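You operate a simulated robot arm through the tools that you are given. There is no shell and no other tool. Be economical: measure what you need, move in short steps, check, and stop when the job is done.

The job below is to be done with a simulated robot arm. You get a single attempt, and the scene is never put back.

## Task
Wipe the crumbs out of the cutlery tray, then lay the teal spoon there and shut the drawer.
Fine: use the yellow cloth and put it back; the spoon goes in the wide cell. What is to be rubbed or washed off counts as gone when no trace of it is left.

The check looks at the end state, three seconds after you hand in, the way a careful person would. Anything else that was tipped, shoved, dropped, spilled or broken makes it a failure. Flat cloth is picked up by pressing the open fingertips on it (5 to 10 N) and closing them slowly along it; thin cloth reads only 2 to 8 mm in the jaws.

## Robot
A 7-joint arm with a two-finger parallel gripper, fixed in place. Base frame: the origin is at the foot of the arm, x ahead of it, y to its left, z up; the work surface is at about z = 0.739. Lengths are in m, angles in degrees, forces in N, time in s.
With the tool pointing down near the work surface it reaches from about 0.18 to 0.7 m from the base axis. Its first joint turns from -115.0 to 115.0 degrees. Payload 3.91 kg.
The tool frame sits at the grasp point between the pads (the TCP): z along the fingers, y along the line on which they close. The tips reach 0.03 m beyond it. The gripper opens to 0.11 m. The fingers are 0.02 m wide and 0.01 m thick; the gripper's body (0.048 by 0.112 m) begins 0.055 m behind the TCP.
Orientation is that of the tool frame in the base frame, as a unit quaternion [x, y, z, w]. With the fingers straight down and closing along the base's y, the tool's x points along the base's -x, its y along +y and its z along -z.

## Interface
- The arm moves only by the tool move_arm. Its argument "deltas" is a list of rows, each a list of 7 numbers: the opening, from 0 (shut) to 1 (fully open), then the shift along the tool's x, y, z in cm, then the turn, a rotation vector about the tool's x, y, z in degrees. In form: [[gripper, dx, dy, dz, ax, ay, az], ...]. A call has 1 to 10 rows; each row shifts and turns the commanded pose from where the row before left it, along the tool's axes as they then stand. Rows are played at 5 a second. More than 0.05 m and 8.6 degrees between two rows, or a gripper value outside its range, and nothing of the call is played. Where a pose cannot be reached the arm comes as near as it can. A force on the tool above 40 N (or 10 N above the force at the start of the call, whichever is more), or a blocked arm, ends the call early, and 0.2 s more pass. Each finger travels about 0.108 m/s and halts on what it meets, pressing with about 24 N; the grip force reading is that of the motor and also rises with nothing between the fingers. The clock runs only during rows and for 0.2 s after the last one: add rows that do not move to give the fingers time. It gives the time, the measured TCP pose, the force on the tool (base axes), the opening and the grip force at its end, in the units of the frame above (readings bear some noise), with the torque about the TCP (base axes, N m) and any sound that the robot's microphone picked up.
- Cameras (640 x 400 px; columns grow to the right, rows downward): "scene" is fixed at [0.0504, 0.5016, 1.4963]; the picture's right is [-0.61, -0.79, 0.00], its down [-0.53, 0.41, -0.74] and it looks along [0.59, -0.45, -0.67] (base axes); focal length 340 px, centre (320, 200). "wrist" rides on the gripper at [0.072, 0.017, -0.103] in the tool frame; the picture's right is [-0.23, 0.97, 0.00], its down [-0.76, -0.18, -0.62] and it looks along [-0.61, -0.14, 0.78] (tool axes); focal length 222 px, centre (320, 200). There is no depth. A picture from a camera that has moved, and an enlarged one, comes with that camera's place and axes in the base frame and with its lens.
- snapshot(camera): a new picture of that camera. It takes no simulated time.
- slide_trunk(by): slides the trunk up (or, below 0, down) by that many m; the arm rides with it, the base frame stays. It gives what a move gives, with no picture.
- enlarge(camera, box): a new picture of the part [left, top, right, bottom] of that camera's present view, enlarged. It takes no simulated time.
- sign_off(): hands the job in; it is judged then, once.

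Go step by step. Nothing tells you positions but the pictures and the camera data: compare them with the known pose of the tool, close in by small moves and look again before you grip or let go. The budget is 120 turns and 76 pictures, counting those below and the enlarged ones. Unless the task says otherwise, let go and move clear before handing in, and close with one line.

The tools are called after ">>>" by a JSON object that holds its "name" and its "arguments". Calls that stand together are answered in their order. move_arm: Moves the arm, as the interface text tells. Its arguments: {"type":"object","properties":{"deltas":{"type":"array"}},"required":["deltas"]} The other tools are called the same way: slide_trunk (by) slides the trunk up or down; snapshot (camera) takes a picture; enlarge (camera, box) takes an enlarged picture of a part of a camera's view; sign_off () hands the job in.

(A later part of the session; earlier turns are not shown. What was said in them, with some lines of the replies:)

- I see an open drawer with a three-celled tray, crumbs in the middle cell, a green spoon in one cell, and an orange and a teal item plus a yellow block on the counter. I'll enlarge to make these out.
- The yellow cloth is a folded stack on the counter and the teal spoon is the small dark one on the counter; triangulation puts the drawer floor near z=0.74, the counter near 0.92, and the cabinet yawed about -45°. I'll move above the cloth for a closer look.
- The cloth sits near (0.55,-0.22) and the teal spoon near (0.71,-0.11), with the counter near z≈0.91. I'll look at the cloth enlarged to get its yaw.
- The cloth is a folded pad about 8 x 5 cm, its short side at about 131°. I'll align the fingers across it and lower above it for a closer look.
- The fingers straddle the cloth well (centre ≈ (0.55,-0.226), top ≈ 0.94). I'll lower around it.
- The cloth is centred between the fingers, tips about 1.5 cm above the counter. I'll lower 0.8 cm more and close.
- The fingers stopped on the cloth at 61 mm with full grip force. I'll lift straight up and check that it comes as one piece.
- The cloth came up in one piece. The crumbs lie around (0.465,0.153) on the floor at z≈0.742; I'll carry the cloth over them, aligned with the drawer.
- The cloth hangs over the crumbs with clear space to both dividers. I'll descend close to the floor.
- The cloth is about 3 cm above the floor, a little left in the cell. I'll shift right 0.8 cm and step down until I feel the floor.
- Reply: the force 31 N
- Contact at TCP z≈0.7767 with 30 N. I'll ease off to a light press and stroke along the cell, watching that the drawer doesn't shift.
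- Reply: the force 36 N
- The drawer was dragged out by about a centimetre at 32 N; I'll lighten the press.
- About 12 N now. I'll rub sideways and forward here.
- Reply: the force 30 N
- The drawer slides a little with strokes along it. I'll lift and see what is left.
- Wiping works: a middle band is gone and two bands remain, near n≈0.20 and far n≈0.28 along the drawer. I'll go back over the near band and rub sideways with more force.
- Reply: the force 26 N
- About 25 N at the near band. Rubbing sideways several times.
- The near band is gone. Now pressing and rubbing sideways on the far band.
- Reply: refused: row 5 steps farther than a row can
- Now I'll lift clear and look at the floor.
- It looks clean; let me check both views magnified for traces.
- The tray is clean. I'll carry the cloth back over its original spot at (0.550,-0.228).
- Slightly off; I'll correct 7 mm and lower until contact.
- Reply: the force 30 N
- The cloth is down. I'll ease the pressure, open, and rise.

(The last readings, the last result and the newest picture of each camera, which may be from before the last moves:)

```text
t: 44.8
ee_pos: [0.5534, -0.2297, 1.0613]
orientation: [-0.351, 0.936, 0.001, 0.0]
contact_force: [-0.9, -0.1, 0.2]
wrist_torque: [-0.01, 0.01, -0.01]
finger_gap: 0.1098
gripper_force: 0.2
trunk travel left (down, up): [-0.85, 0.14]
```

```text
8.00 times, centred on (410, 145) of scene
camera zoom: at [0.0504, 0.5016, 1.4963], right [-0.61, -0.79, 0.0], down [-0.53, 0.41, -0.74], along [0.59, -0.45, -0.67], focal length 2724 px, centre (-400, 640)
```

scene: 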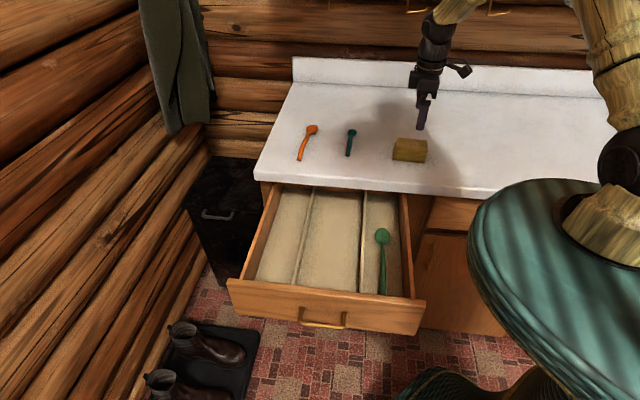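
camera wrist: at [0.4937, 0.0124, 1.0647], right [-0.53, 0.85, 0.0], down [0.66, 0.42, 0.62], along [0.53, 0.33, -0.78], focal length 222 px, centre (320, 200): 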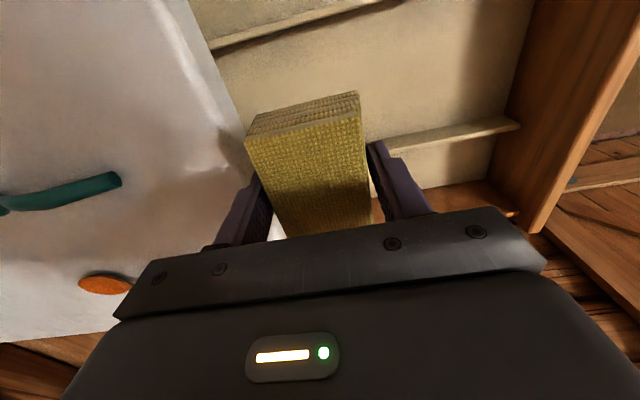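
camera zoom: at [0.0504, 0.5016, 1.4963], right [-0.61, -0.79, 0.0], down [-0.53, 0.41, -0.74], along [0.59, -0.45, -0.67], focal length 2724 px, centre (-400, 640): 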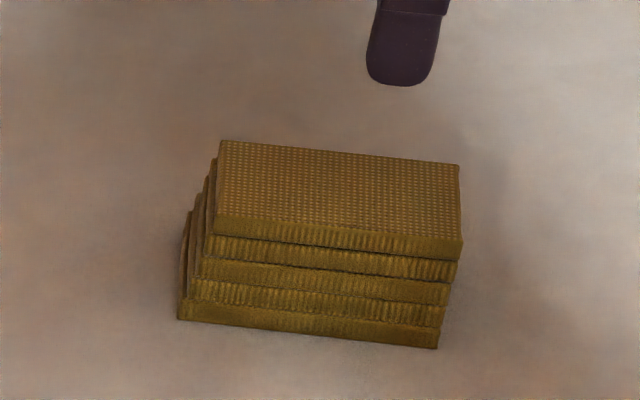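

The cloth is back in place. Next I move toward the teal spoon, turning the fingers so that they close across its handle.

>>> {"name": "move_arm", "arguments": {"deltas": [[1, -4.4, 0.19, 0, 0, 0, 0], [1, -4.4, 0.19, 0, 0, 0, 0], [1, -4.4, 0.19, 0, 0, 0, 0], [1, -4.4, 0.19, 0, 0, 0, 0], [1, 0, 0, 0, 0, 0, 8.5], [1, 0, 0, 0, 0, 0, 8.5], [1, 0, 0, 0, 0, 0, 8.5], [1, 0, 0, 0, 0, 0, 8.5], [1, 0, 0, 0, 0, 0, 8.5]]}}

>>> {"name": "move_arm", "arguments": {"deltas": [[1, 0, 0, 0, 0, 0, 8.5], [1, 0, 0, 0, 0, 0, 8.5], [1, 0, 0, 0, 0, 0, 8.5], [1, 0, 0, 0, 0, 0, 8.5], [1, 0, 0, 0, 0, 0, 8.5], [1, 0, 0, 0, 0, 0, 2], [1, 0, 0, 0, 0, 0, 0], [1, 0, 0, 0, 0, 0, 0]]}}

>>> {"name": "snapshot", "arguments": {"camera": "wrist"}}

>>> {"name": "snapshot", "arguments": {"camera": "scene"}}

```text
t: 46.8
ee_pos: [0.6805, -0.1058, 1.0607]
orientation: [0.012, 1.0, 0.0, 0.0]
contact_force: [0.3, 0.1, -0.4]
wrist_torque: [0.0, -0.03, -0.01]
finger_gap: 0.1099
gripper_force: 0.1
trunk travel left (down, up): [-0.85, 0.14]
```

```text
t: 48.6
ee_pos: [0.6804, -0.1059, 1.0608]
orientation: [0.39, 0.921, 0.0, 0.0]
contact_force: [-0.1, 0.5, 0.2]
wrist_torque: [-0.01, 0.0, 0.0]
finger_gap: 0.11
gripper_force: 0.1
trunk travel left (down, up): [-0.85, 0.14]
```

```text
39 pictures are left
camera wrist: at [0.6409, -0.0412, 1.1649], right [0.86, 0.51, 0.0], down [0.4, -0.67, 0.62], along [0.32, -0.53, -0.78], focal length 222 px, centre (320, 200)
```

wrist: 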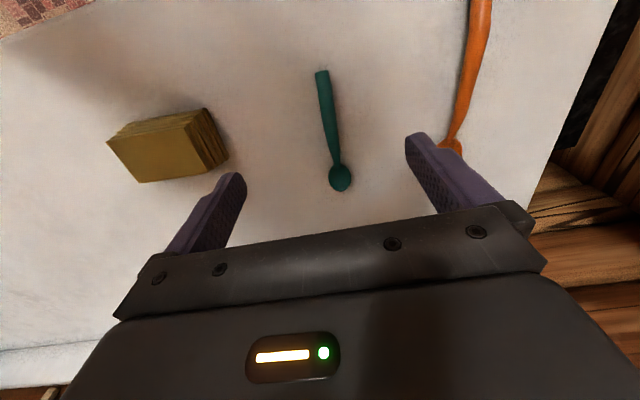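

```text
38 pictures are left
```

scene: 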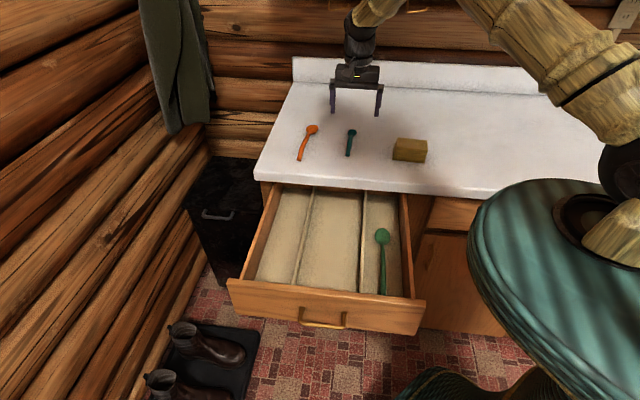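

The teal spoon's handle runs from (0.662,-0.071) to the neck near (0.726,-0.145). I'll centre over its middle with a half-open gripper and lower.

>>> {"name": "move_arm", "arguments": {"deltas": [[0.5, -1.0, 0.75, 0, 0, 0, 3], [0.5, 0, 0, 4, 0, 0, 0], [0.5, 0, 0, 4, 0, 0, 0], [0.5, 0, 0, 1, 0, 0, 0], [0.5, 0, 0, 0, 0, 0, 0]]}}

>>> {"name": "snapshot", "arguments": {"camera": "wrist"}}

>>> {"name": "enlarge", "arguments": {"camera": "scene", "box": [310, 90, 406, 165]}}

```text
t: 49.8
ee_pos: [0.6932, -0.1087, 0.9715]
orientation: [0.414, 0.91, 0.0, 0.0]
contact_force: [-0.4, 0.3, 0.2]
wrist_torque: [0.0, -0.01, -0.01]
finger_gap: 0.055
gripper_force: 0.1
trunk travel left (down, up): [-0.85, 0.14]
```

```text
37 pictures are left
camera wrist: at [0.6568, -0.0427, 1.0742], right [0.88, 0.47, 0.0], down [0.37, -0.69, 0.62], along [0.29, -0.55, -0.78], focal length 222 px, centre (320, 200)
```

wrist: 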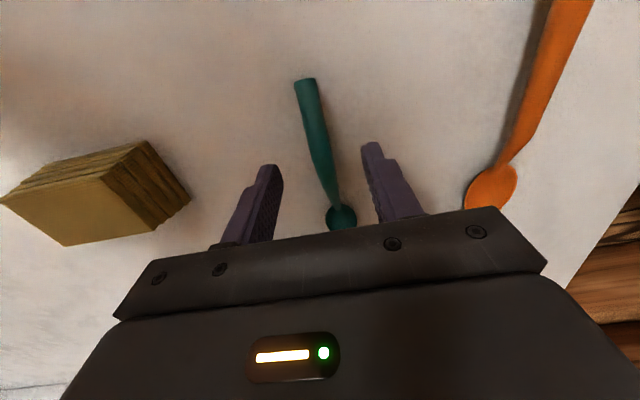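

```text
5.33 times, centred on (358, 128) of scene
camera zoom: at [0.0504, 0.5016, 1.4963], right [-0.61, -0.79, 0.0], down [-0.53, 0.41, -0.74], along [0.59, -0.45, -0.67], focal length 1816 px, centre (117, 587)
```

zoom: 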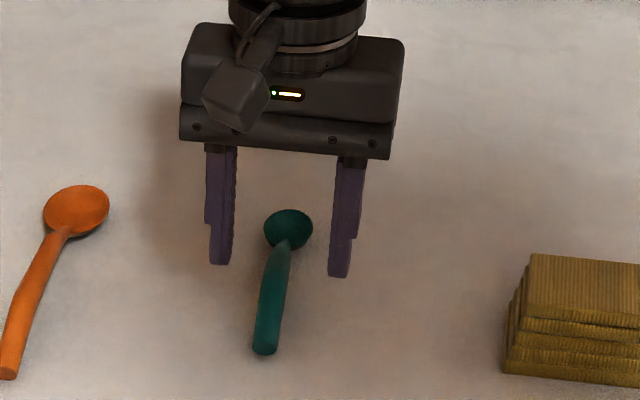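

The handle is centred between the fingers. I'll step down and touch the counter lightly.

>>> {"name": "move_arm", "arguments": {"deltas": [[0.5, 0, 0, 1.2, 0, 0, 0], [0.5, 0, 0, 1.0, 0, 0, 0], [0.5, 0, 0, 0.2, 0, 0, 0], [0.5, 0, 0, 0, 0, 0, 0]]}}

>>> {"name": "move_arm", "arguments": {"deltas": [[0.5, 0, 0, 0.3, 0, 0, 0], [0.5, 0, 0, 0, 0, 0, 0]]}}

>>> {"name": "enlarge", "arguments": {"camera": "scene", "box": [310, 90, 406, 165]}}

```text
t: 50.8
ee_pos: [0.6918, -0.1091, 0.9473]
orientation: [0.414, 0.91, 0.0, 0.0]
contact_force: [-1.2, -0.5, 0.4]
wrist_torque: [0.01, 0.0, 0.01]
finger_gap: 0.0553
gripper_force: 0.2
trunk travel left (down, up): [-0.85, 0.14]
```

```text
t: 51.4
ee_pos: [0.6914, -0.1072, 0.9448]
orientation: [0.414, 0.91, 0.0, -0.001]
contact_force: [-0.7, 0.6, 0.4]
wrist_torque: [0.01, 0.03, 0.01]
finger_gap: 0.055
gripper_force: 0.0
trunk travel left (down, up): [-0.85, 0.14]
```

```text
5.33 times, centred on (358, 128) of scene
camera zoom: at [0.0504, 0.5016, 1.4963], right [-0.61, -0.79, 0.0], down [-0.53, 0.41, -0.74], along [0.59, -0.45, -0.67], focal length 1816 px, centre (117, 587)
```

zoom: 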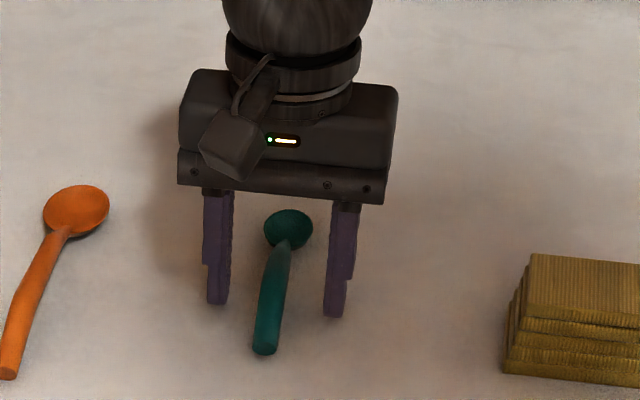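

>>> {"name": "move_arm", "arguments": {"deltas": [[0.5, 0, 0, 0.25, 0, 0, 0], [0.5, 0, 0, 0, 0, 0, 0]]}}

>>> {"name": "move_arm", "arguments": {"deltas": [[0.5, 0, 0, 0.2, 0, 0, 0], [0.5, 0, 0, 0, 0, 0, 0]]}}

```text
t: 52.0
ee_pos: [0.692, -0.1079, 0.9413]
orientation: [0.414, 0.91, 0.0, 0.0]
contact_force: [0.0, -0.9, 0.2]
wrist_torque: [-0.03, 0.0, -0.02]
finger_gap: 0.0548
gripper_force: 0.0
trunk travel left (down, up): [-0.85, 0.14]
```

```text
t: 52.6
ee_pos: [0.6941, -0.1073, 0.9405]
orientation: [0.414, 0.91, 0.0, 0.0]
contact_force: [-1.1, 0.8, 1.9]
wrist_torque: [-0.03, 0.08, -0.05]
finger_gap: 0.0551
gripper_force: 0.6
trunk travel left (down, up): [-0.85, 0.14]
```

The tips just touch the counter (z≈0.9105). I'll raise 1.5 mm and close on the handle.

>>> {"name": "move_arm", "arguments": {"deltas": [[0.5, 0, 0, -0.2, 0, 0, 0], [0.35, 0, 0, 0, 0, 0, 0], [0.25, 0, 0, 0, 0, 0, 0], [0.15, 0, 0, 0, 0, 0, 0], [0.08, 0, 0, 0, 0, 0, 0], [0, 0, 0, 0, 0, 0, 0], [0, 0, 0, 0, 0, 0, 0], [0, 0, 0, 0, 0, 0, 0]]}}

>>> {"name": "enlarge", "arguments": {"camera": "scene", "box": [310, 90, 406, 165]}}

```text
t: 54.4
ee_pos: [0.6943, -0.1065, 0.9419]
orientation: [0.414, 0.91, 0.0, 0.0]
contact_force: [-0.5, 0.3, 0.5]
wrist_torque: [-0.02, -0.01, 0.0]
finger_gap: 0.0123
gripper_force: 24.0
trunk travel left (down, up): [-0.85, 0.14]
```

```text
5.33 times, centred on (358, 128) of scene
camera zoom: at [0.0504, 0.5016, 1.4963], right [-0.61, -0.79, 0.0], down [-0.53, 0.41, -0.74], along [0.59, -0.45, -0.67], focal length 1816 px, centre (117, 587)
```

zoom: 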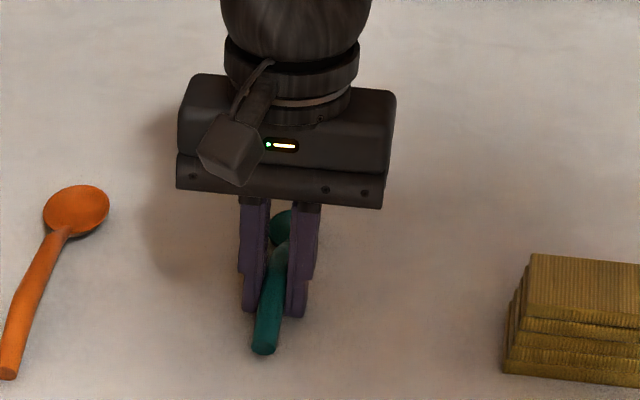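

The handle is held (12 mm). Lifting and checking.

>>> {"name": "move_arm", "arguments": {"deltas": [[0, 0, 0, -1, 0, 0, 0], [0, 0, 0, -3, 0, 0, 0], [0, 0, 0, -4, 0, 0, 0], [0, 0, 0, -3, 0, 0, 0], [0, 0, 0, 0, 0, 0, 0]]}}

>>> {"name": "enlarge", "arguments": {"camera": "scene", "box": [300, 70, 396, 145]}}

>>> {"name": "snapshot", "arguments": {"camera": "wrist"}}

```text
t: 55.6
ee_pos: [0.6954, -0.1072, 1.0513]
orientation: [0.414, 0.91, 0.001, 0.0]
contact_force: [0.0, 0.0, -0.5]
wrist_torque: [-0.02, 0.02, 0.0]
finger_gap: 0.0128
gripper_force: 24.1
trunk travel left (down, up): [-0.85, 0.14]
```

```text
5.33 times, centred on (348, 108) of scene
camera zoom: at [0.0504, 0.5016, 1.4963], right [-0.61, -0.79, 0.0], down [-0.53, 0.41, -0.74], along [0.59, -0.45, -0.67], focal length 1816 px, centre (171, 693)
```

zoom: 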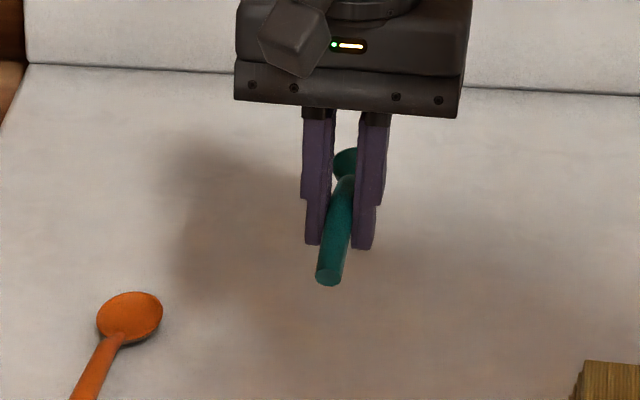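

```text
32 pictures are left
camera wrist: at [0.658, -0.0421, 1.1547], right [0.88, 0.47, 0.0], down [0.37, -0.69, 0.62], along [0.29, -0.55, -0.78], focal length 222 px, centre (320, 200)
```

wrist: 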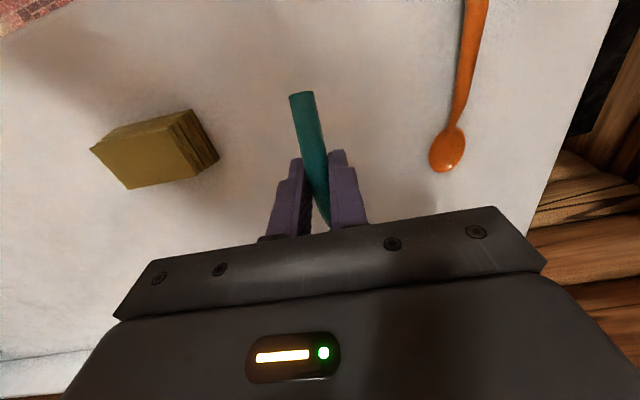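

The spoon is held firmly. Moving it over the wide cell.

>>> {"name": "move_arm", "arguments": {"deltas": [[0, 4.1, -0.06, 0, 0, 0, 0], [0, 4.1, -0.06, 0, 0, 0, 0], [0, 4.1, -0.06, 0, 0, 0, 0], [0, 4.1, -0.06, 0, 0, 0, 0], [0, 4.1, -0.06, 0, 0, 0, 0], [0, 4.1, -0.06, 0, 0, 0, 0], [0, 4.1, -0.06, 0, 0, 0, 0], [0, 4.1, -0.06, 0, 0, 0, 0], [0, 0, 0, 0, 0, 0, -4], [0, 0, 0, 0, 0, 0, 0]]}}

>>> {"name": "move_arm", "arguments": {"deltas": [[0, 0, 0, 4.5, 0, 0, 0], [0, 0, 0, 4.5, 0, 0, 0], [0, 0, 0, 0, 0, 0, 0]]}}

>>> {"name": "snapshot", "arguments": {"camera": "wrist"}}

>>> {"name": "snapshot", "arguments": {"camera": "scene"}}

```text
t: 57.8
ee_pos: [0.4704, 0.1361, 1.0527]
orientation: [0.38, 0.925, 0.0, 0.001]
contact_force: [0.6, 0.1, 0.7]
wrist_torque: [-0.03, 0.01, 0.0]
finger_gap: 0.0128
gripper_force: 24.0
trunk travel left (down, up): [-0.85, 0.14]
```

```text
t: 58.6
ee_pos: [0.4755, 0.1355, 0.9608]
orientation: [0.381, 0.924, 0.001, 0.0]
contact_force: [-0.3, -0.5, 0.0]
wrist_torque: [-0.02, 0.0, 0.0]
finger_gap: 0.0126
gripper_force: 23.5
trunk travel left (down, up): [-0.85, 0.14]
```

```text
31 pictures are left
camera wrist: at [0.4344, 0.1997, 1.0657], right [0.85, 0.53, 0.0], down [0.41, -0.66, 0.62], along [0.33, -0.53, -0.78], focal length 222 px, centre (320, 200)
```

wrist: 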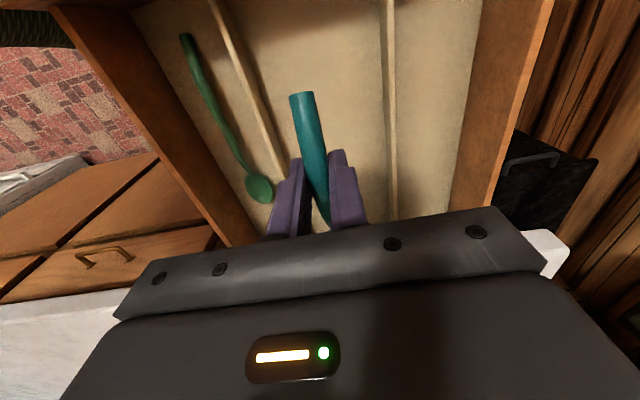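

```text
30 pictures are left
```

scene: 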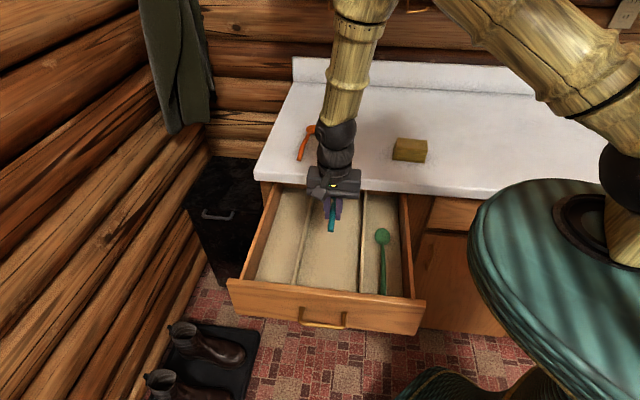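

The spoon is over the cell's middle. Descending into the drawer.

>>> {"name": "move_arm", "arguments": {"deltas": [[0, 0, 0, 4.5, 0, 0, 0], [0, 0, 0, 4.5, 0, 0, 0], [0, 0, 0, 4.5, 0, 0, 0], [0, 0, 0, 3, 0, 0, 0], [0, 0, 0, 0, 0, 0, 0]]}}

>>> {"name": "enlarge", "arguments": {"camera": "scene", "box": [260, 180, 420, 300]}}

>>> {"name": "snapshot", "arguments": {"camera": "wrist"}}

```text
t: 59.8
ee_pos: [0.4785, 0.1375, 0.7973]
orientation: [0.381, 0.924, 0.0, 0.0]
contact_force: [0.4, 0.1, -0.8]
wrist_torque: [0.0, -0.01, -0.02]
finger_gap: 0.0131
gripper_force: 24.4
trunk travel left (down, up): [-0.85, 0.14]
```

```text
3.33 times, centred on (340, 240) of scene
camera zoom: at [0.0504, 0.5016, 1.4963], right [-0.61, -0.79, 0.0], down [-0.53, 0.41, -0.74], along [0.59, -0.45, -0.67], focal length 1135 px, centre (253, 67)
```

zoom: 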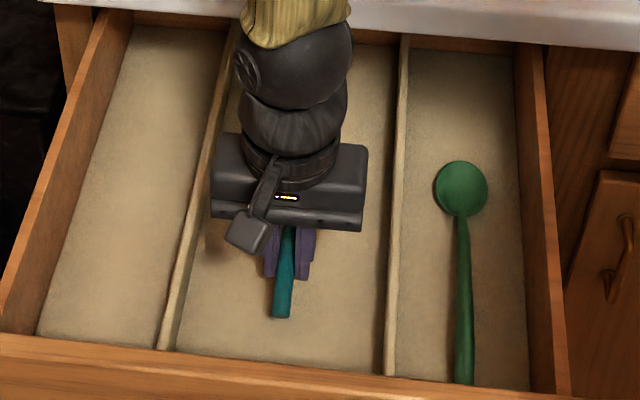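

```text
28 pictures are left
camera wrist: at [0.438, 0.2007, 0.8991], right [0.85, 0.53, 0.0], down [0.41, -0.66, 0.62], along [0.33, -0.53, -0.78], focal length 222 px, centre (320, 200)
```

wrist: 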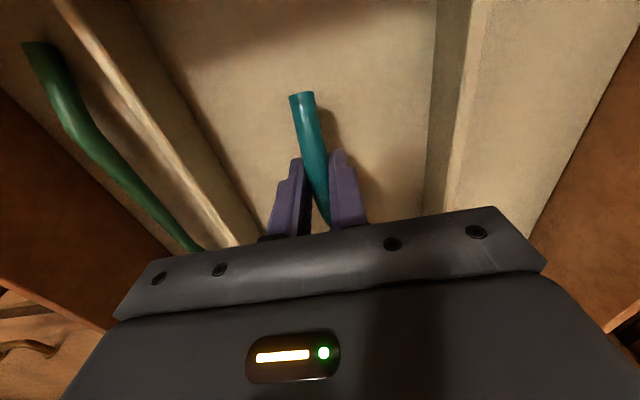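

>>> {"name": "move_arm", "arguments": {"deltas": [[0, 0, -0.8, 0, 0, 0, 0], [0, 0, 0, 1.2, 0, 0, 0], [0, 0, 0, 0.8, 0, 0, 0], [0, 0, 0, 0.2, 0, 0, 0], [0, 0, 0, 0, 0, 0, 0]]}}

>>> {"name": "move_arm", "arguments": {"deltas": [[0, 0, 0, 0.2, 0, 0, 0], [0, 0, 0, 0, 0, 0, 0]]}}

```text
t: 61.0
ee_pos: [0.4685, 0.1309, 0.7756]
orientation: [0.382, 0.924, 0.0, 0.0]
contact_force: [1.0, -0.1, -0.5]
wrist_torque: [0.04, 0.05, -0.02]
finger_gap: 0.0126
gripper_force: 24.2
trunk travel left (down, up): [-0.85, 0.14]
```

```text
t: 61.6
ee_pos: [0.468, 0.1298, 0.7723]
orientation: [0.382, 0.924, 0.001, 0.0]
contact_force: [-0.4, 0.1, 0.0]
wrist_torque: [-0.01, -0.01, 0.02]
finger_gap: 0.0125
gripper_force: 24.2
trunk travel left (down, up): [-0.85, 0.14]
```

>>> {"name": "move_arm", "arguments": {"deltas": [[0, 0, 0, 0.15, 0, 0, 0], [0, 0, 0, 0, 0, 0, 0]]}}

>>> {"name": "move_arm", "arguments": {"deltas": [[0, 0, 0, 0.15, 0, 0, 0], [0, 0, 0, 0, 0, 0, 0]]}}

```text
t: 62.2
ee_pos: [0.4664, 0.1309, 0.7717]
orientation: [0.381, 0.924, -0.001, 0.0]
contact_force: [0.0, 0.2, -0.5]
wrist_torque: [-0.01, -0.02, 0.01]
finger_gap: 0.0131
gripper_force: 24.2
trunk travel left (down, up): [-0.85, 0.14]
```

```text
t: 62.8
ee_pos: [0.4678, 0.1293, 0.7694]
orientation: [0.382, 0.924, 0.001, 0.002]
contact_force: [1.1, -1.2, 17.5]
wrist_torque: [-0.17, -0.13, -0.02]
finger_gap: 0.0128
gripper_force: 24.0
trunk travel left (down, up): [-0.85, 0.14]
```

The spoon rests on the tray floor. Easing, opening and rising.

>>> {"name": "move_arm", "arguments": {"deltas": [[0, 0, 0, -0.15, 0, 0, 0], [0, 0, 0, 0, 0, 0, 0], [0.2, 0, 0, 0, 0, 0, 0], [0.4, 0, 0, 0, 0, 0, 0], [0.4, 0, 0, 0, 0, 0, 0], [0.4, 0, 0, -2, 0, 0, 0], [0.4, 0, 0, -4, 0, 0, 0], [0.4, 0, 0, -4, 0, 0, 0], [0.4, 0, 0, -4, 0, 0, 0], [0.4, 0, 0, -4, 0, 0, 0]]}}

>>> {"name": "snapshot", "arguments": {"camera": "wrist"}}

>>> {"name": "snapshot", "arguments": {"camera": "scene"}}

```text
t: 65.0
ee_pos: [0.4642, 0.1334, 0.9543]
orientation: [0.382, 0.924, 0.0, 0.001]
contact_force: [-0.6, 0.5, -0.2]
wrist_torque: [-0.02, 0.0, 0.01]
finger_gap: 0.0441
gripper_force: 0.0
trunk travel left (down, up): [-0.85, 0.14]
```

```text
27 pictures are left
camera wrist: at [0.4243, 0.1967, 1.0578], right [0.85, 0.53, 0.0], down [0.41, -0.66, 0.62], along [0.33, -0.53, -0.78], focal length 222 px, centre (320, 200)
```

wrist: 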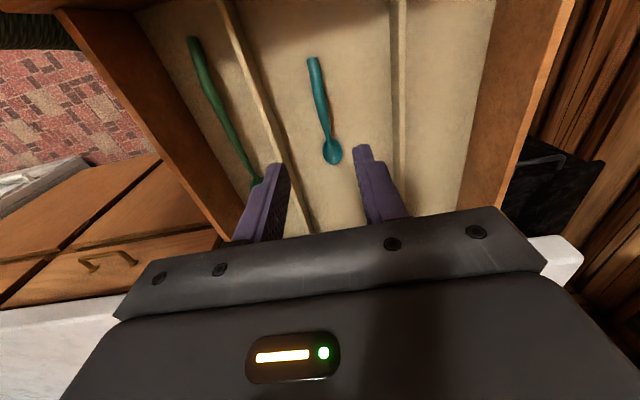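

```text
26 pictures are left
```

scene: 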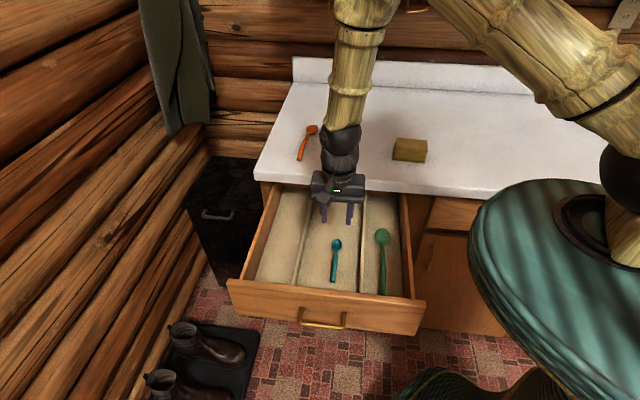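

The teal spoon lies in the wide cell. Now I shut the fingers and move in front of the drawer, tilting the tool so the tips lead and the hand stays clear of the counter edge.

>>> {"name": "move_arm", "arguments": {"deltas": [[0.2, 0, 0, -3, 0, 0, 0], [0, 4.5, 0.4, 0, 0, 0, 0], [0, 4.5, 0.4, 0, 0, 0, 0], [0, 4.5, 0.4, 0, 0, 0, 0], [0, 4.5, 0.4, 0, 0, 0, 0], [0, 4.5, 0.1, 0, 0, 0, 0], [0, 3, 0, 0, 0, 0, 0], [0, 0, 0, 0, 0, 0, 0]]}}

>>> {"name": "move_arm", "arguments": {"deltas": [[0, 0, 0, 0, 0, -7.5, 0], [0, 0, 0, 0, 0, -7.5, 0], [0, 0, 0, 0, 0, -7.5, 0], [0, 0, 0, 0, 0, -7.5, 0], [0, 0, 0, 0, 0, 0, 0]]}}

>>> {"name": "snapshot", "arguments": {"camera": "scene"}}

>>> {"name": "snapshot", "arguments": {"camera": "wrist"}}

```text
t: 66.8
ee_pos: [0.2974, 0.3231, 0.9813]
orientation: [0.382, 0.924, 0.0, -0.001]
contact_force: [0.3, 0.3, -0.1]
wrist_torque: [-0.04, -0.04, -0.02]
finger_gap: 0.0002
gripper_force: 24.2
trunk travel left (down, up): [-0.85, 0.14]
```

```text
t: 68.0
ee_pos: [0.2972, 0.3243, 0.982]
orientation: [0.369, 0.892, -0.099, 0.24]
contact_force: [0.2, 0.0, -0.3]
wrist_torque: [0.02, 0.03, -0.01]
finger_gap: 0.0
gripper_force: 23.7
trunk travel left (down, up): [-0.85, 0.14]
```

```text
25 pictures are left
```

scene: 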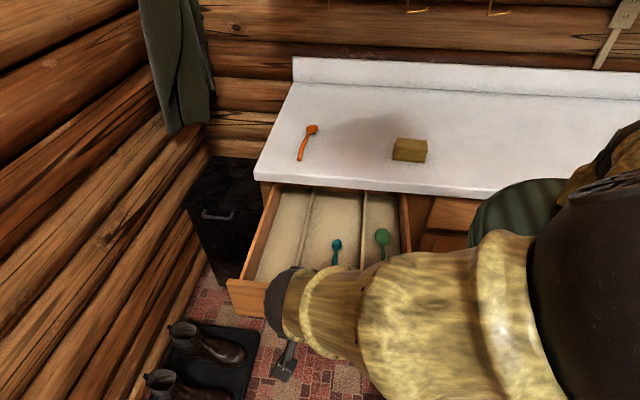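

```text
24 pictures are left
camera wrist: at [0.2279, 0.4162, 1.0346], right [0.83, 0.55, 0.11], down [0.12, -0.37, 0.92], along [0.55, -0.75, -0.37], focal length 222 px, centre (320, 200)
```

wrist: 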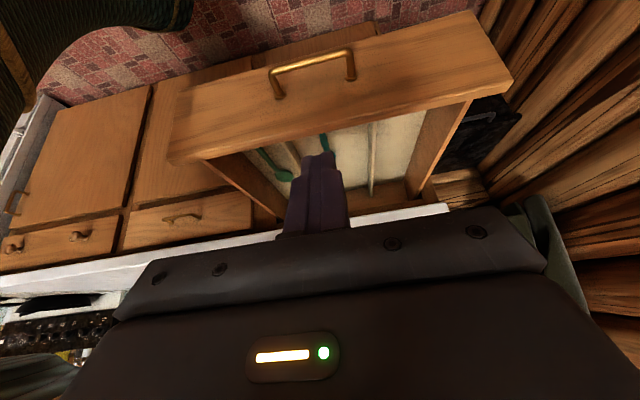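

Panel top edge comes out near z≈0.80, n≈0.13, with the handle lower. I'll tilt to 45° and lower in front of the panel, above the handle.

>>> {"name": "move_arm", "arguments": {"deltas": [[0, 0, 0, 0, 0, -7.5, 0], [0, 0, 0, 0, 0, -7.5, 0], [0, 2.76, 0, 2.76, 0, 0, 0], [0, 2.76, 0, 2.76, 0, 0, 0], [0, 2.76, 0, 2.76, 0, 0, 0], [0, 2.76, 0, 2.76, 0, 0, 0], [0, 1.8, 0, 1.8, 0, 0, 0], [0, 0, 0, 0, 0, 0, 0]]}}

>>> {"name": "snapshot", "arguments": {"camera": "wrist"}}

>>> {"name": "snapshot", "arguments": {"camera": "scene"}}

```text
t: 69.8
ee_pos: [0.2969, 0.3236, 0.7995]
orientation: [0.353, 0.854, -0.146, 0.354]
contact_force: [-0.5, 0.2, 0.0]
wrist_torque: [0.01, -0.01, 0.01]
finger_gap: 0.0001
gripper_force: 23.9
trunk travel left (down, up): [-0.85, 0.14]
```

```text
23 pictures are left
camera wrist: at [0.22, 0.4222, 0.8221], right [0.8, 0.58, 0.16], down [-0.06, -0.2, 0.98], along [0.6, -0.79, -0.12], focal length 222 px, centre (320, 200)
```

wrist: 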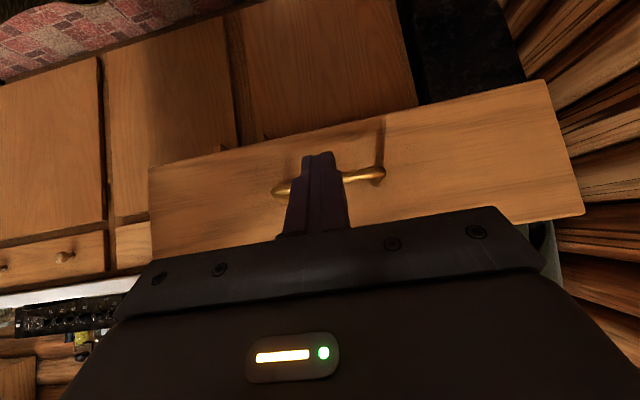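

```text
22 pictures are left
```

scene: 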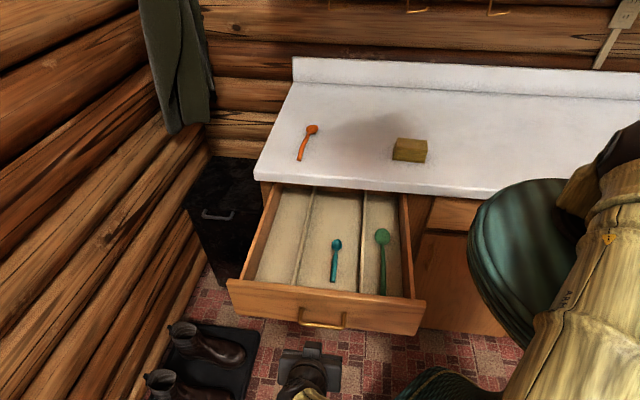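

The handle bar is at about tip height, so I'll shift 10 cm to its right side and push on plain panel.

>>> {"name": "move_arm", "arguments": {"deltas": [[0, 0, -3.5, 0, 0, 0, 0], [0, 0, -3.5, 0, 0, 0, 0], [0, 0, -3.5, 0, 0, 0, 0], [0, -2.1, 0, 2.1, 0, 0, 0], [0, 0, 0, 0, 0, 0, 0]]}}

>>> {"name": "snapshot", "arguments": {"camera": "wrist"}}

>>> {"name": "snapshot", "arguments": {"camera": "scene"}}

```text
t: 71.0
ee_pos: [0.2509, 0.2196, 0.7979]
orientation: [0.362, 0.848, -0.153, 0.356]
contact_force: [0.4, 0.5, -0.5]
wrist_torque: [-0.01, 0.0, 0.01]
finger_gap: 0.0
gripper_force: 23.9
trunk travel left (down, up): [-0.85, 0.14]
```

```text
21 pictures are left
camera wrist: at [0.1754, 0.3223, 0.8184], right [0.81, 0.56, 0.16], down [-0.07, -0.19, 0.98], along [0.58, -0.81, -0.12], focal length 222 px, centre (320, 200)
```

wrist: 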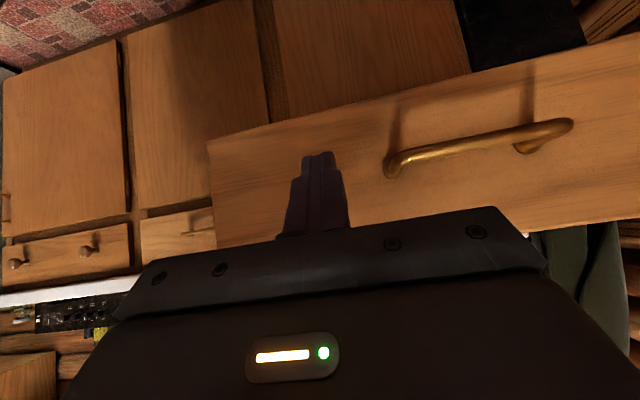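

```text
20 pictures are left
```

scene: 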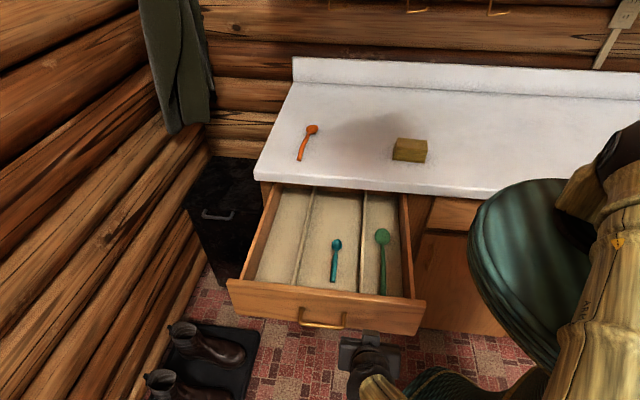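

Clear of the handle. I'll advance toward the panel along the drawer direction.

>>> {"name": "move_arm", "arguments": {"deltas": [[0, -1.06, 0, 1.06, 0, 0, 0], [0, -1.06, 0, 1.06, 0, 0, 0], [0, -1.06, 0, 1.06, 0, 0, 0], [0, -0.71, 0, 0.71, 0, 0, 0], [0, -0.71, 0, 0.71, 0, 0, 0], [0, -0.71, 0, 0.71, 0, 0, 0], [0, -0.71, 0, 0.71, 0, 0, 0], [0, -0.71, 0, 0.71, 0, 0, 0]]}}

>>> {"name": "snapshot", "arguments": {"camera": "scene"}}

```text
t: 72.8
ee_pos: [0.3131, 0.1598, 0.7972]
orientation: [0.353, 0.854, -0.146, 0.354]
contact_force: [-0.3, 0.3, 0.4]
wrist_torque: [0.02, 0.03, -0.02]
finger_gap: 0.0
gripper_force: 24.0
trunk travel left (down, up): [-0.85, 0.14]
```

```text
19 pictures are left
```

scene: 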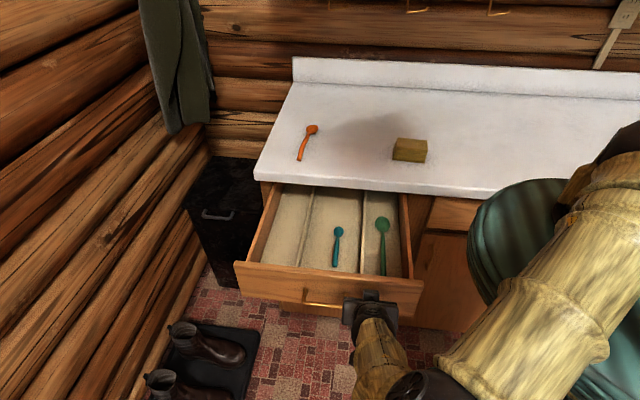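

The drawer is sliding in smoothly. Continuing slowly.

>>> {"name": "move_arm", "arguments": {"deltas": [[0, -0.71, 0, 0.71, 0, 0, 0], [0, -0.71, 0, 0.71, 0, 0, 0], [0, -0.71, 0, 0.71, 0, 0, 0], [0, -0.71, 0, 0.71, 0, 0, 0], [0, -0.71, 0, 0.71, 0, 0, 0], [0, -0.71, 0, 0.71, 0, 0, 0], [0, -0.71, 0, 0.71, 0, 0, 0], [0, -0.71, 0, 0.71, 0, 0, 0], [0, -0.71, 0, 0.71, 0, 0, 0], [0, -0.71, 0, 0.71, 0, 0, 0]]}}

>>> {"name": "snapshot", "arguments": {"camera": "scene"}}

```text
t: 75.0
ee_pos: [0.3841, 0.0895, 0.7993]
orientation: [0.353, 0.854, -0.147, 0.354]
contact_force: [-0.1, -0.9, 1.0]
wrist_torque: [0.01, -0.02, -0.01]
finger_gap: 0.0
gripper_force: 24.3
trunk travel left (down, up): [-0.85, 0.14]
```

```text
18 pictures are left
```

scene: 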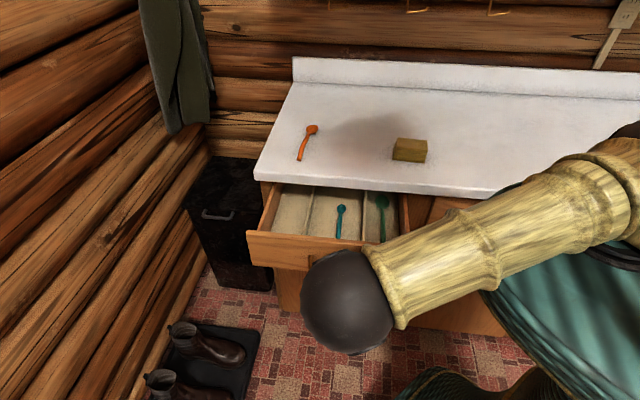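

>>> {"name": "move_arm", "arguments": {"deltas": [[0, -0.71, 0, 0.71, 0, 0, 0], [0, -0.71, 0, 0.71, 0, 0, 0], [0, -0.71, 0, 0.71, 0, 0, 0], [0, -0.71, 0, 0.71, 0, 0, 0], [0, -0.71, 0, 0.71, 0, 0, 0], [0, -0.71, 0, 0.71, 0, 0, 0], [0, -0.71, 0, 0.71, 0, 0, 0]]}}

>>> {"name": "snapshot", "arguments": {"camera": "scene"}}

>>> {"name": "snapshot", "arguments": {"camera": "wrist"}}

```text
t: 76.6
ee_pos: [0.4347, 0.0389, 0.7986]
orientation: [0.353, 0.854, -0.146, 0.353]
contact_force: [0.2, -0.1, -0.2]
wrist_torque: [0.01, 0.0, 0.0]
finger_gap: 0.0001
gripper_force: 24.2
trunk travel left (down, up): [-0.85, 0.14]
```

```text
17 pictures are left
```

scene: 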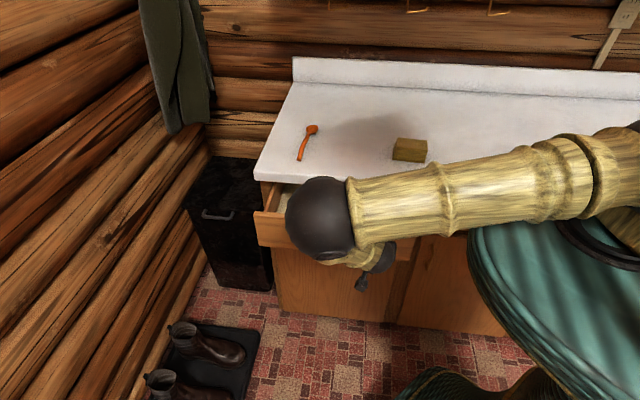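

```text
16 pictures are left
camera wrist: at [0.3569, 0.1385, 0.8211], right [0.8, 0.58, 0.16], down [-0.06, -0.2, 0.98], along [0.6, -0.79, -0.12], focal length 222 px, centre (320, 200)
```

wrist: 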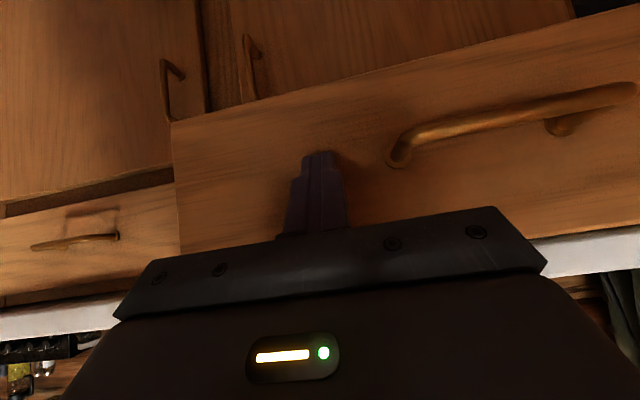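

>>> {"name": "move_arm", "arguments": {"deltas": [[0, -0.71, 0, 0.71, 0, 0, 0], [0, -0.71, 0, 0.71, 0, 0, 0], [0, -0.71, 0, 0.71, 0, 0, 0], [0, -0.71, 0, 0.71, 0, 0, 0]]}}

>>> {"name": "snapshot", "arguments": {"camera": "wrist"}}

>>> {"name": "snapshot", "arguments": {"camera": "scene"}}

```text
t: 77.6
ee_pos: [0.4633, 0.0106, 0.7989]
orientation: [0.352, 0.854, -0.146, 0.354]
contact_force: [0.1, 0.0, 0.6]
wrist_torque: [-0.01, -0.01, -0.01]
finger_gap: 0.0001
gripper_force: 24.8
trunk travel left (down, up): [-0.85, 0.14]
```

```text
15 pictures are left
camera wrist: at [0.386, 0.1104, 0.8205], right [0.8, 0.58, 0.16], down [-0.06, -0.19, 0.98], along [0.6, -0.79, -0.12], focal length 222 px, centre (320, 200)
```

wrist: 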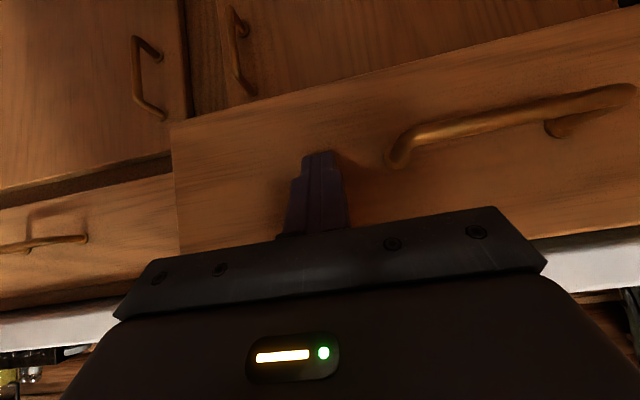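

```text
14 pictures are left
```

scene: 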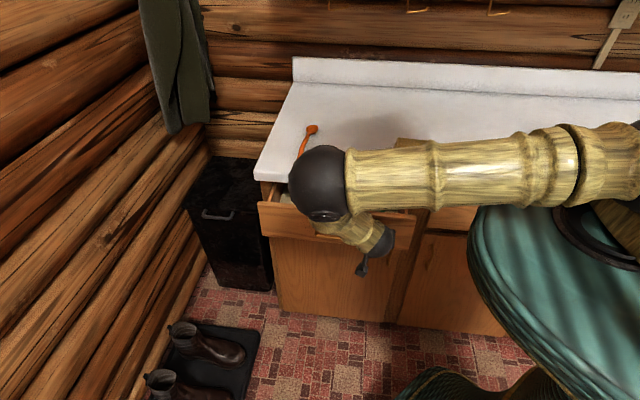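

About 3–4 cm remain. Continuing until it meets the stop.

>>> {"name": "move_arm", "arguments": {"deltas": [[0, -0.71, 0, 0.71, 0, 0, 0], [0, -0.71, 0, 0.71, 0, 0, 0], [0, -0.71, 0, 0.71, 0, 0, 0]]}}

>>> {"name": "snapshot", "arguments": {"camera": "wrist"}}

```text
t: 78.4
ee_pos: [0.485, -0.0099, 0.7985]
orientation: [0.352, 0.854, -0.145, 0.354]
contact_force: [1.1, 0.1, -0.4]
wrist_torque: [0.02, 0.02, 0.03]
finger_gap: 0.0
gripper_force: 23.9
trunk travel left (down, up): [-0.85, 0.14]
```

```text
13 pictures are left
camera wrist: at [0.4076, 0.0895, 0.8201], right [0.8, 0.58, 0.16], down [-0.06, -0.2, 0.98], along [0.6, -0.79, -0.12], focal length 222 px, centre (320, 200)
```

wrist: 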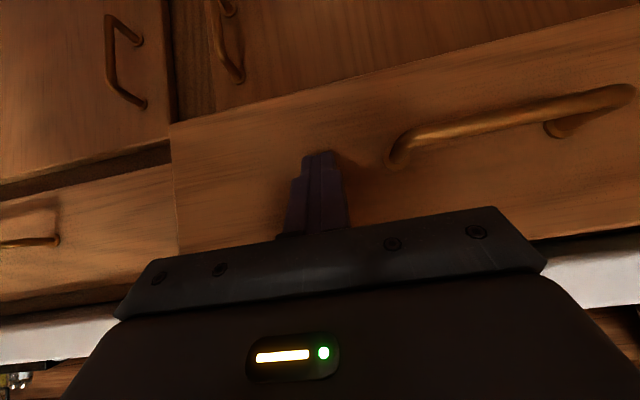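

>>> {"name": "move_arm", "arguments": {"deltas": [[0, -0.35, 0, 0.35, 0, 0, 0], [0, -0.35, 0, 0.35, 0, 0, 0], [0, -0.35, 0, 0.35, 0, 0, 0], [0, -0.35, 0, 0.35, 0, 0, 0]]}}

>>> {"name": "snapshot", "arguments": {"camera": "wrist"}}

```text
t: 79.4
ee_pos: [0.4986, -0.0257, 0.7988]
orientation: [0.353, 0.854, -0.146, 0.354]
contact_force: [0.5, -0.4, -0.3]
wrist_torque: [0.0, -0.01, 0.0]
finger_gap: 0.0
gripper_force: 24.1
trunk travel left (down, up): [-0.85, 0.14]
```

```text
12 pictures are left
camera wrist: at [0.422, 0.0741, 0.8214], right [0.8, 0.58, 0.16], down [-0.06, -0.19, 0.98], along [0.6, -0.79, -0.12], focal length 222 px, centre (320, 200)
```

wrist: 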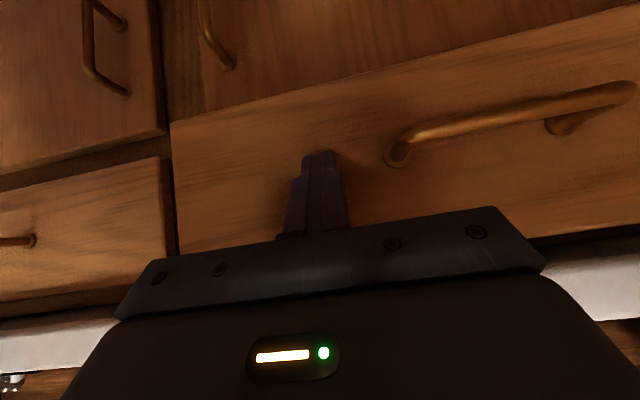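

>>> {"name": "move_arm", "arguments": {"deltas": [[0, -0.35, 0, 0.35, 0, 0, 0], [0, -0.35, 0, 0.35, 0, 0, 0], [0, -0.35, 0, 0.35, 0, 0, 0]]}}

```text
t: 80.2
ee_pos: [0.5088, -0.0348, 0.7974]
orientation: [0.353, 0.854, -0.146, 0.354]
contact_force: [0.5, 1.3, -0.7]
wrist_torque: [0.02, 0.0, 0.0]
finger_gap: 0.0
gripper_force: 24.1
trunk travel left (down, up): [-0.85, 0.14]
```

>>> {"name": "move_arm", "arguments": {"deltas": [[0, -0.3, 0, 0.3, 0, 0, 0], [0, -0.3, 0, 0.3, 0, 0, 0], [0, 0, 0, 0, 0, 0, 0]]}}

>>> {"name": "snapshot", "arguments": {"camera": "wrist"}}

```text
t: 81.0
ee_pos: [0.515, -0.0414, 0.7979]
orientation: [0.353, 0.854, -0.147, 0.353]
contact_force: [-0.6, 1.1, -0.5]
wrist_torque: [0.03, -0.04, 0.01]
finger_gap: 0.0
gripper_force: 23.3
trunk travel left (down, up): [-0.85, 0.14]
```

```text
11 pictures are left
camera wrist: at [0.4375, 0.059, 0.8212], right [0.8, 0.58, 0.16], down [-0.06, -0.2, 0.98], along [0.6, -0.79, -0.12], focal length 222 px, centre (320, 200)
```

wrist: 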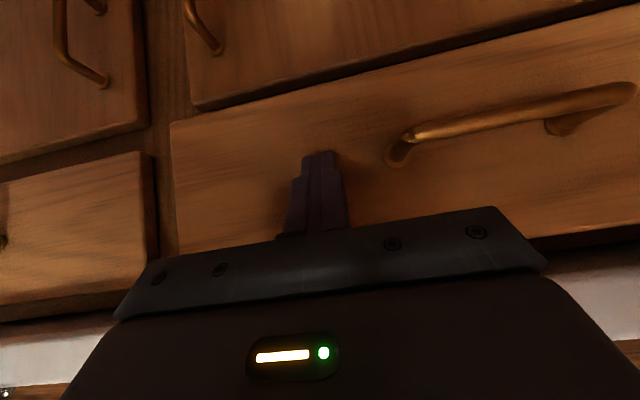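

>>> {"name": "move_arm", "arguments": {"deltas": [[0, -0.3, 0, 0.3, 0, 0, 0], [0, -0.2, 0, 0.2, 0, 0, 0], [0, 0, 0, 0, 0, 0, 0]]}}

>>> {"name": "move_arm", "arguments": {"deltas": [[0, -0.2, 0, 0.2, 0, 0, 0], [0, -0.2, 0, 0.2, 0, 0, 0], [0, 0, 0, 0, 0, 0, 0]]}}

>>> {"name": "snapshot", "arguments": {"camera": "wrist"}}

```text
t: 81.8
ee_pos: [0.5198, -0.0429, 0.7981]
orientation: [0.352, 0.854, -0.146, 0.354]
contact_force: [-1.5, -0.2, 0.5]
wrist_torque: [0.06, 0.01, 0.0]
finger_gap: 0.0
gripper_force: 24.0
trunk travel left (down, up): [-0.85, 0.14]
```

```text
t: 82.6
ee_pos: [0.5241, -0.0476, 0.7991]
orientation: [0.353, 0.854, -0.146, 0.354]
contact_force: [-1.6, 0.9, 0.3]
wrist_torque: [-0.02, 0.0, 0.01]
finger_gap: 0.0
gripper_force: 23.8
trunk travel left (down, up): [-0.85, 0.14]
```

```text
10 pictures are left
camera wrist: at [0.4469, 0.0504, 0.8209], right [0.8, 0.58, 0.16], down [-0.06, -0.2, 0.98], along [0.6, -0.79, -0.12], focal length 222 px, centre (320, 200)
```

wrist: 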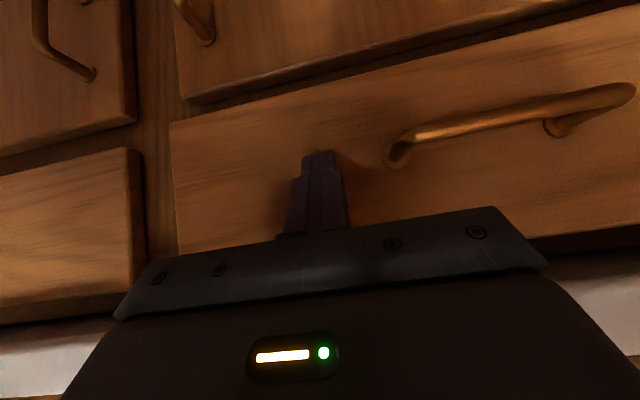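

>>> {"name": "move_arm", "arguments": {"deltas": [[0, -0.25, 0, 0.25, 0, 0, 0], [0, -0.25, 0, 0.25, 0, 0, 0], [0, 0, 0, 0, 0, 0, 0]]}}

>>> {"name": "move_arm", "arguments": {"deltas": [[0, -0.25, 0, 0.25, 0, 0, 0], [0, -0.25, 0, 0.25, 0, 0, 0], [0, 0, 0, 0, 0, 0, 0]]}}

>>> {"name": "move_arm", "arguments": {"deltas": [[0, -0.25, 0, 0.25, 0, 0, 0], [0, -0.25, 0, 0.25, 0, 0, 0], [0, 0, 0, 0, 0, 0, 0]]}}

```text
t: 83.4
ee_pos: [0.5294, -0.0534, 0.8]
orientation: [0.353, 0.854, -0.146, 0.353]
contact_force: [-1.0, 1.7, 0.4]
wrist_torque: [0.01, -0.02, 0.03]
finger_gap: 0.0001
gripper_force: 24.1
trunk travel left (down, up): [-0.85, 0.14]
```

```text
t: 84.2
ee_pos: [0.5331, -0.0585, 0.7996]
orientation: [0.353, 0.854, -0.146, 0.354]
contact_force: [-1.0, 0.0, 0.5]
wrist_torque: [0.01, 0.02, -0.01]
finger_gap: 0.0
gripper_force: 23.7
trunk travel left (down, up): [-0.85, 0.14]
```

```text
t: 85.0
ee_pos: [0.5359, -0.0614, 0.7992]
orientation: [0.352, 0.855, -0.146, 0.351]
contact_force: [-24.6, 21.1, 8.2]
wrist_torque: [0.4, -0.06, -0.07]
finger_gap: 0.0
gripper_force: 24.2
trunk travel left (down, up): [-0.85, 0.14]
```

A firm stop at about 32 N now. Checking whether the front is flush.

>>> {"name": "snapshot", "arguments": {"camera": "wrist"}}

>>> {"name": "move_arm", "arguments": {"deltas": [[0, 0.71, 0, -0.71, 0, 0, 0], [0, 2.8, 0, -2.8, 0, 0, 0], [0, 3.5, 0, -3.5, 0, 0, 0], [0, 3.5, 0, -3.5, 0, 0, 0], [0, 3.5, 0, -3.5, 0, 0, 0], [0, 3.5, 0, -3.5, 0, 0, 0], [0, 0, 0, 0, 0, 0, 0]]}}

>>> {"name": "snapshot", "arguments": {"camera": "wrist"}}

>>> {"name": "snapshot", "arguments": {"camera": "scene"}}

```text
9 pictures are left
camera wrist: at [0.4587, 0.0388, 0.8216], right [0.8, 0.58, 0.16], down [-0.05, -0.2, 0.98], along [0.6, -0.79, -0.13], focal length 222 px, centre (320, 200)
```

wrist: 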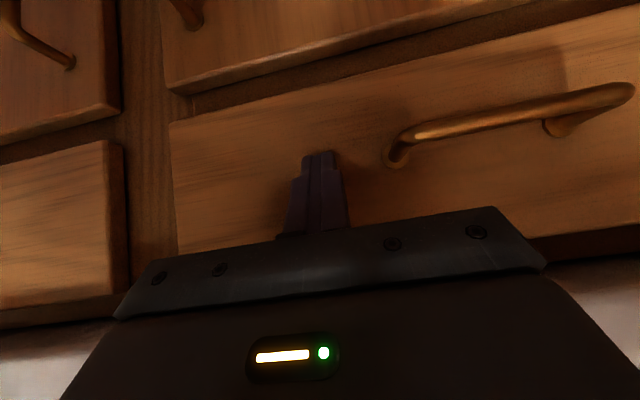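

```text
t: 86.6
ee_pos: [0.3611, 0.1103, 0.7981]
orientation: [0.355, 0.853, -0.147, 0.353]
contact_force: [-0.7, -0.8, -0.2]
wrist_torque: [0.0, -0.01, 0.0]
finger_gap: 0.0
gripper_force: 23.5
trunk travel left (down, up): [-0.85, 0.14]
```

```text
8 pictures are left
camera wrist: at [0.2845, 0.2097, 0.8199], right [0.8, 0.57, 0.16], down [-0.06, -0.19, 0.98], along [0.59, -0.8, -0.12], focal length 222 px, centre (320, 200)
```

wrist: 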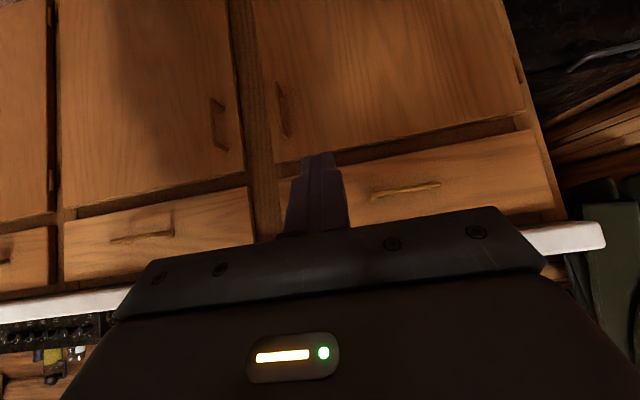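

```text
7 pictures are left
```

scene: 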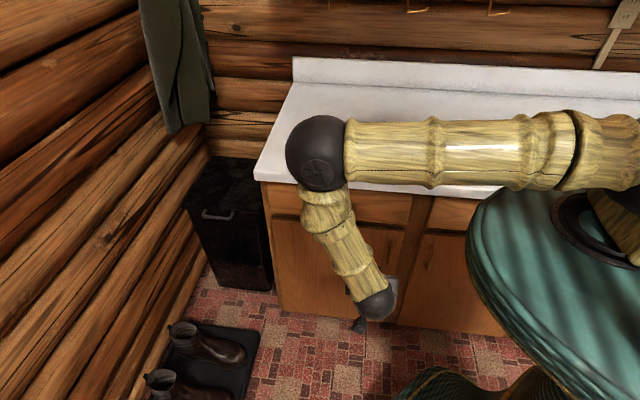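

The drawer front is flush with its neighbours. I'll back away further and confirm the counter items.

>>> {"name": "move_arm", "arguments": {"deltas": [[0, 3, 0, -3, 0, 0, 0], [0, 3, 0, -3, 0, 0, 0], [0, 0, 0, 0, 0, 0, 0]]}}

>>> {"name": "snapshot", "arguments": {"camera": "scene"}}

```text
t: 87.4
ee_pos: [0.303, 0.1696, 0.7987]
orientation: [0.352, 0.854, -0.145, 0.354]
contact_force: [0.8, 0.2, 0.9]
wrist_torque: [-0.01, 0.0, 0.03]
finger_gap: 0.0
gripper_force: 24.0
trunk travel left (down, up): [-0.85, 0.14]
```

```text
6 pictures are left
```

scene: 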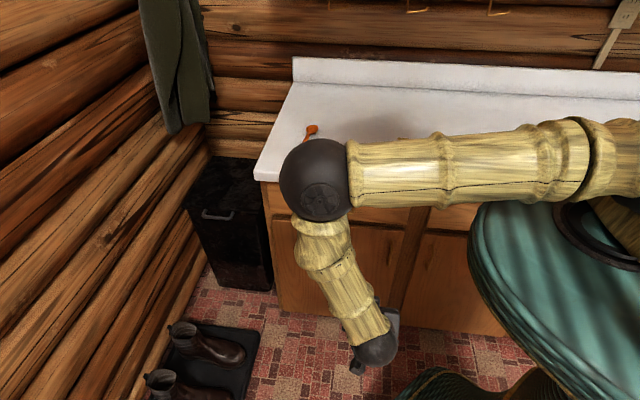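

>>> {"name": "move_arm", "arguments": {"deltas": [[0, 3, 0, -3, 0, 0, 0], [0, 2.5, 0, -2.5, 0, 0, 0], [0, 0, 0, 0, 0, 0, 0]]}}

>>> {"name": "snapshot", "arguments": {"camera": "scene"}}

```text
t: 88.2
ee_pos: [0.2459, 0.2246, 0.8004]
orientation: [0.353, 0.854, -0.146, 0.354]
contact_force: [-0.2, -0.1, 0.3]
wrist_torque: [0.02, 0.04, 0.01]
finger_gap: 0.0
gripper_force: 23.9
trunk travel left (down, up): [-0.85, 0.14]
```

```text
5 pictures are left
```

scene: 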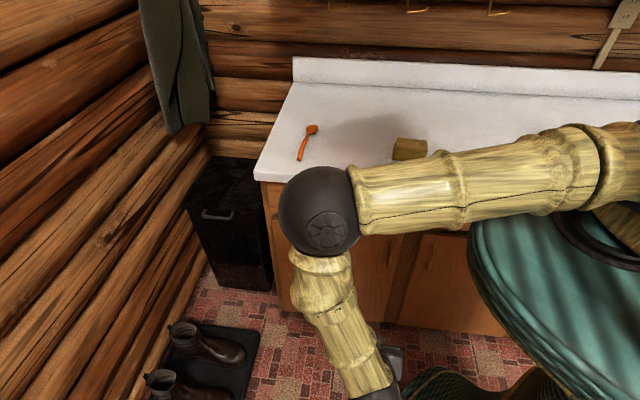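

The drawer is shut, the orange spoon and the yellow cloth are in their places, and the arm is clear of everything. I'm handing in.

>>> {"name": "sign_off", "arguments": {}}

```text
The job is handed in.
```

The crumbs are wiped out of the tray, the yellow cloth is back within a few millimetres of its spot, the teal spoon lies in the wide cell, and the drawer is shut.
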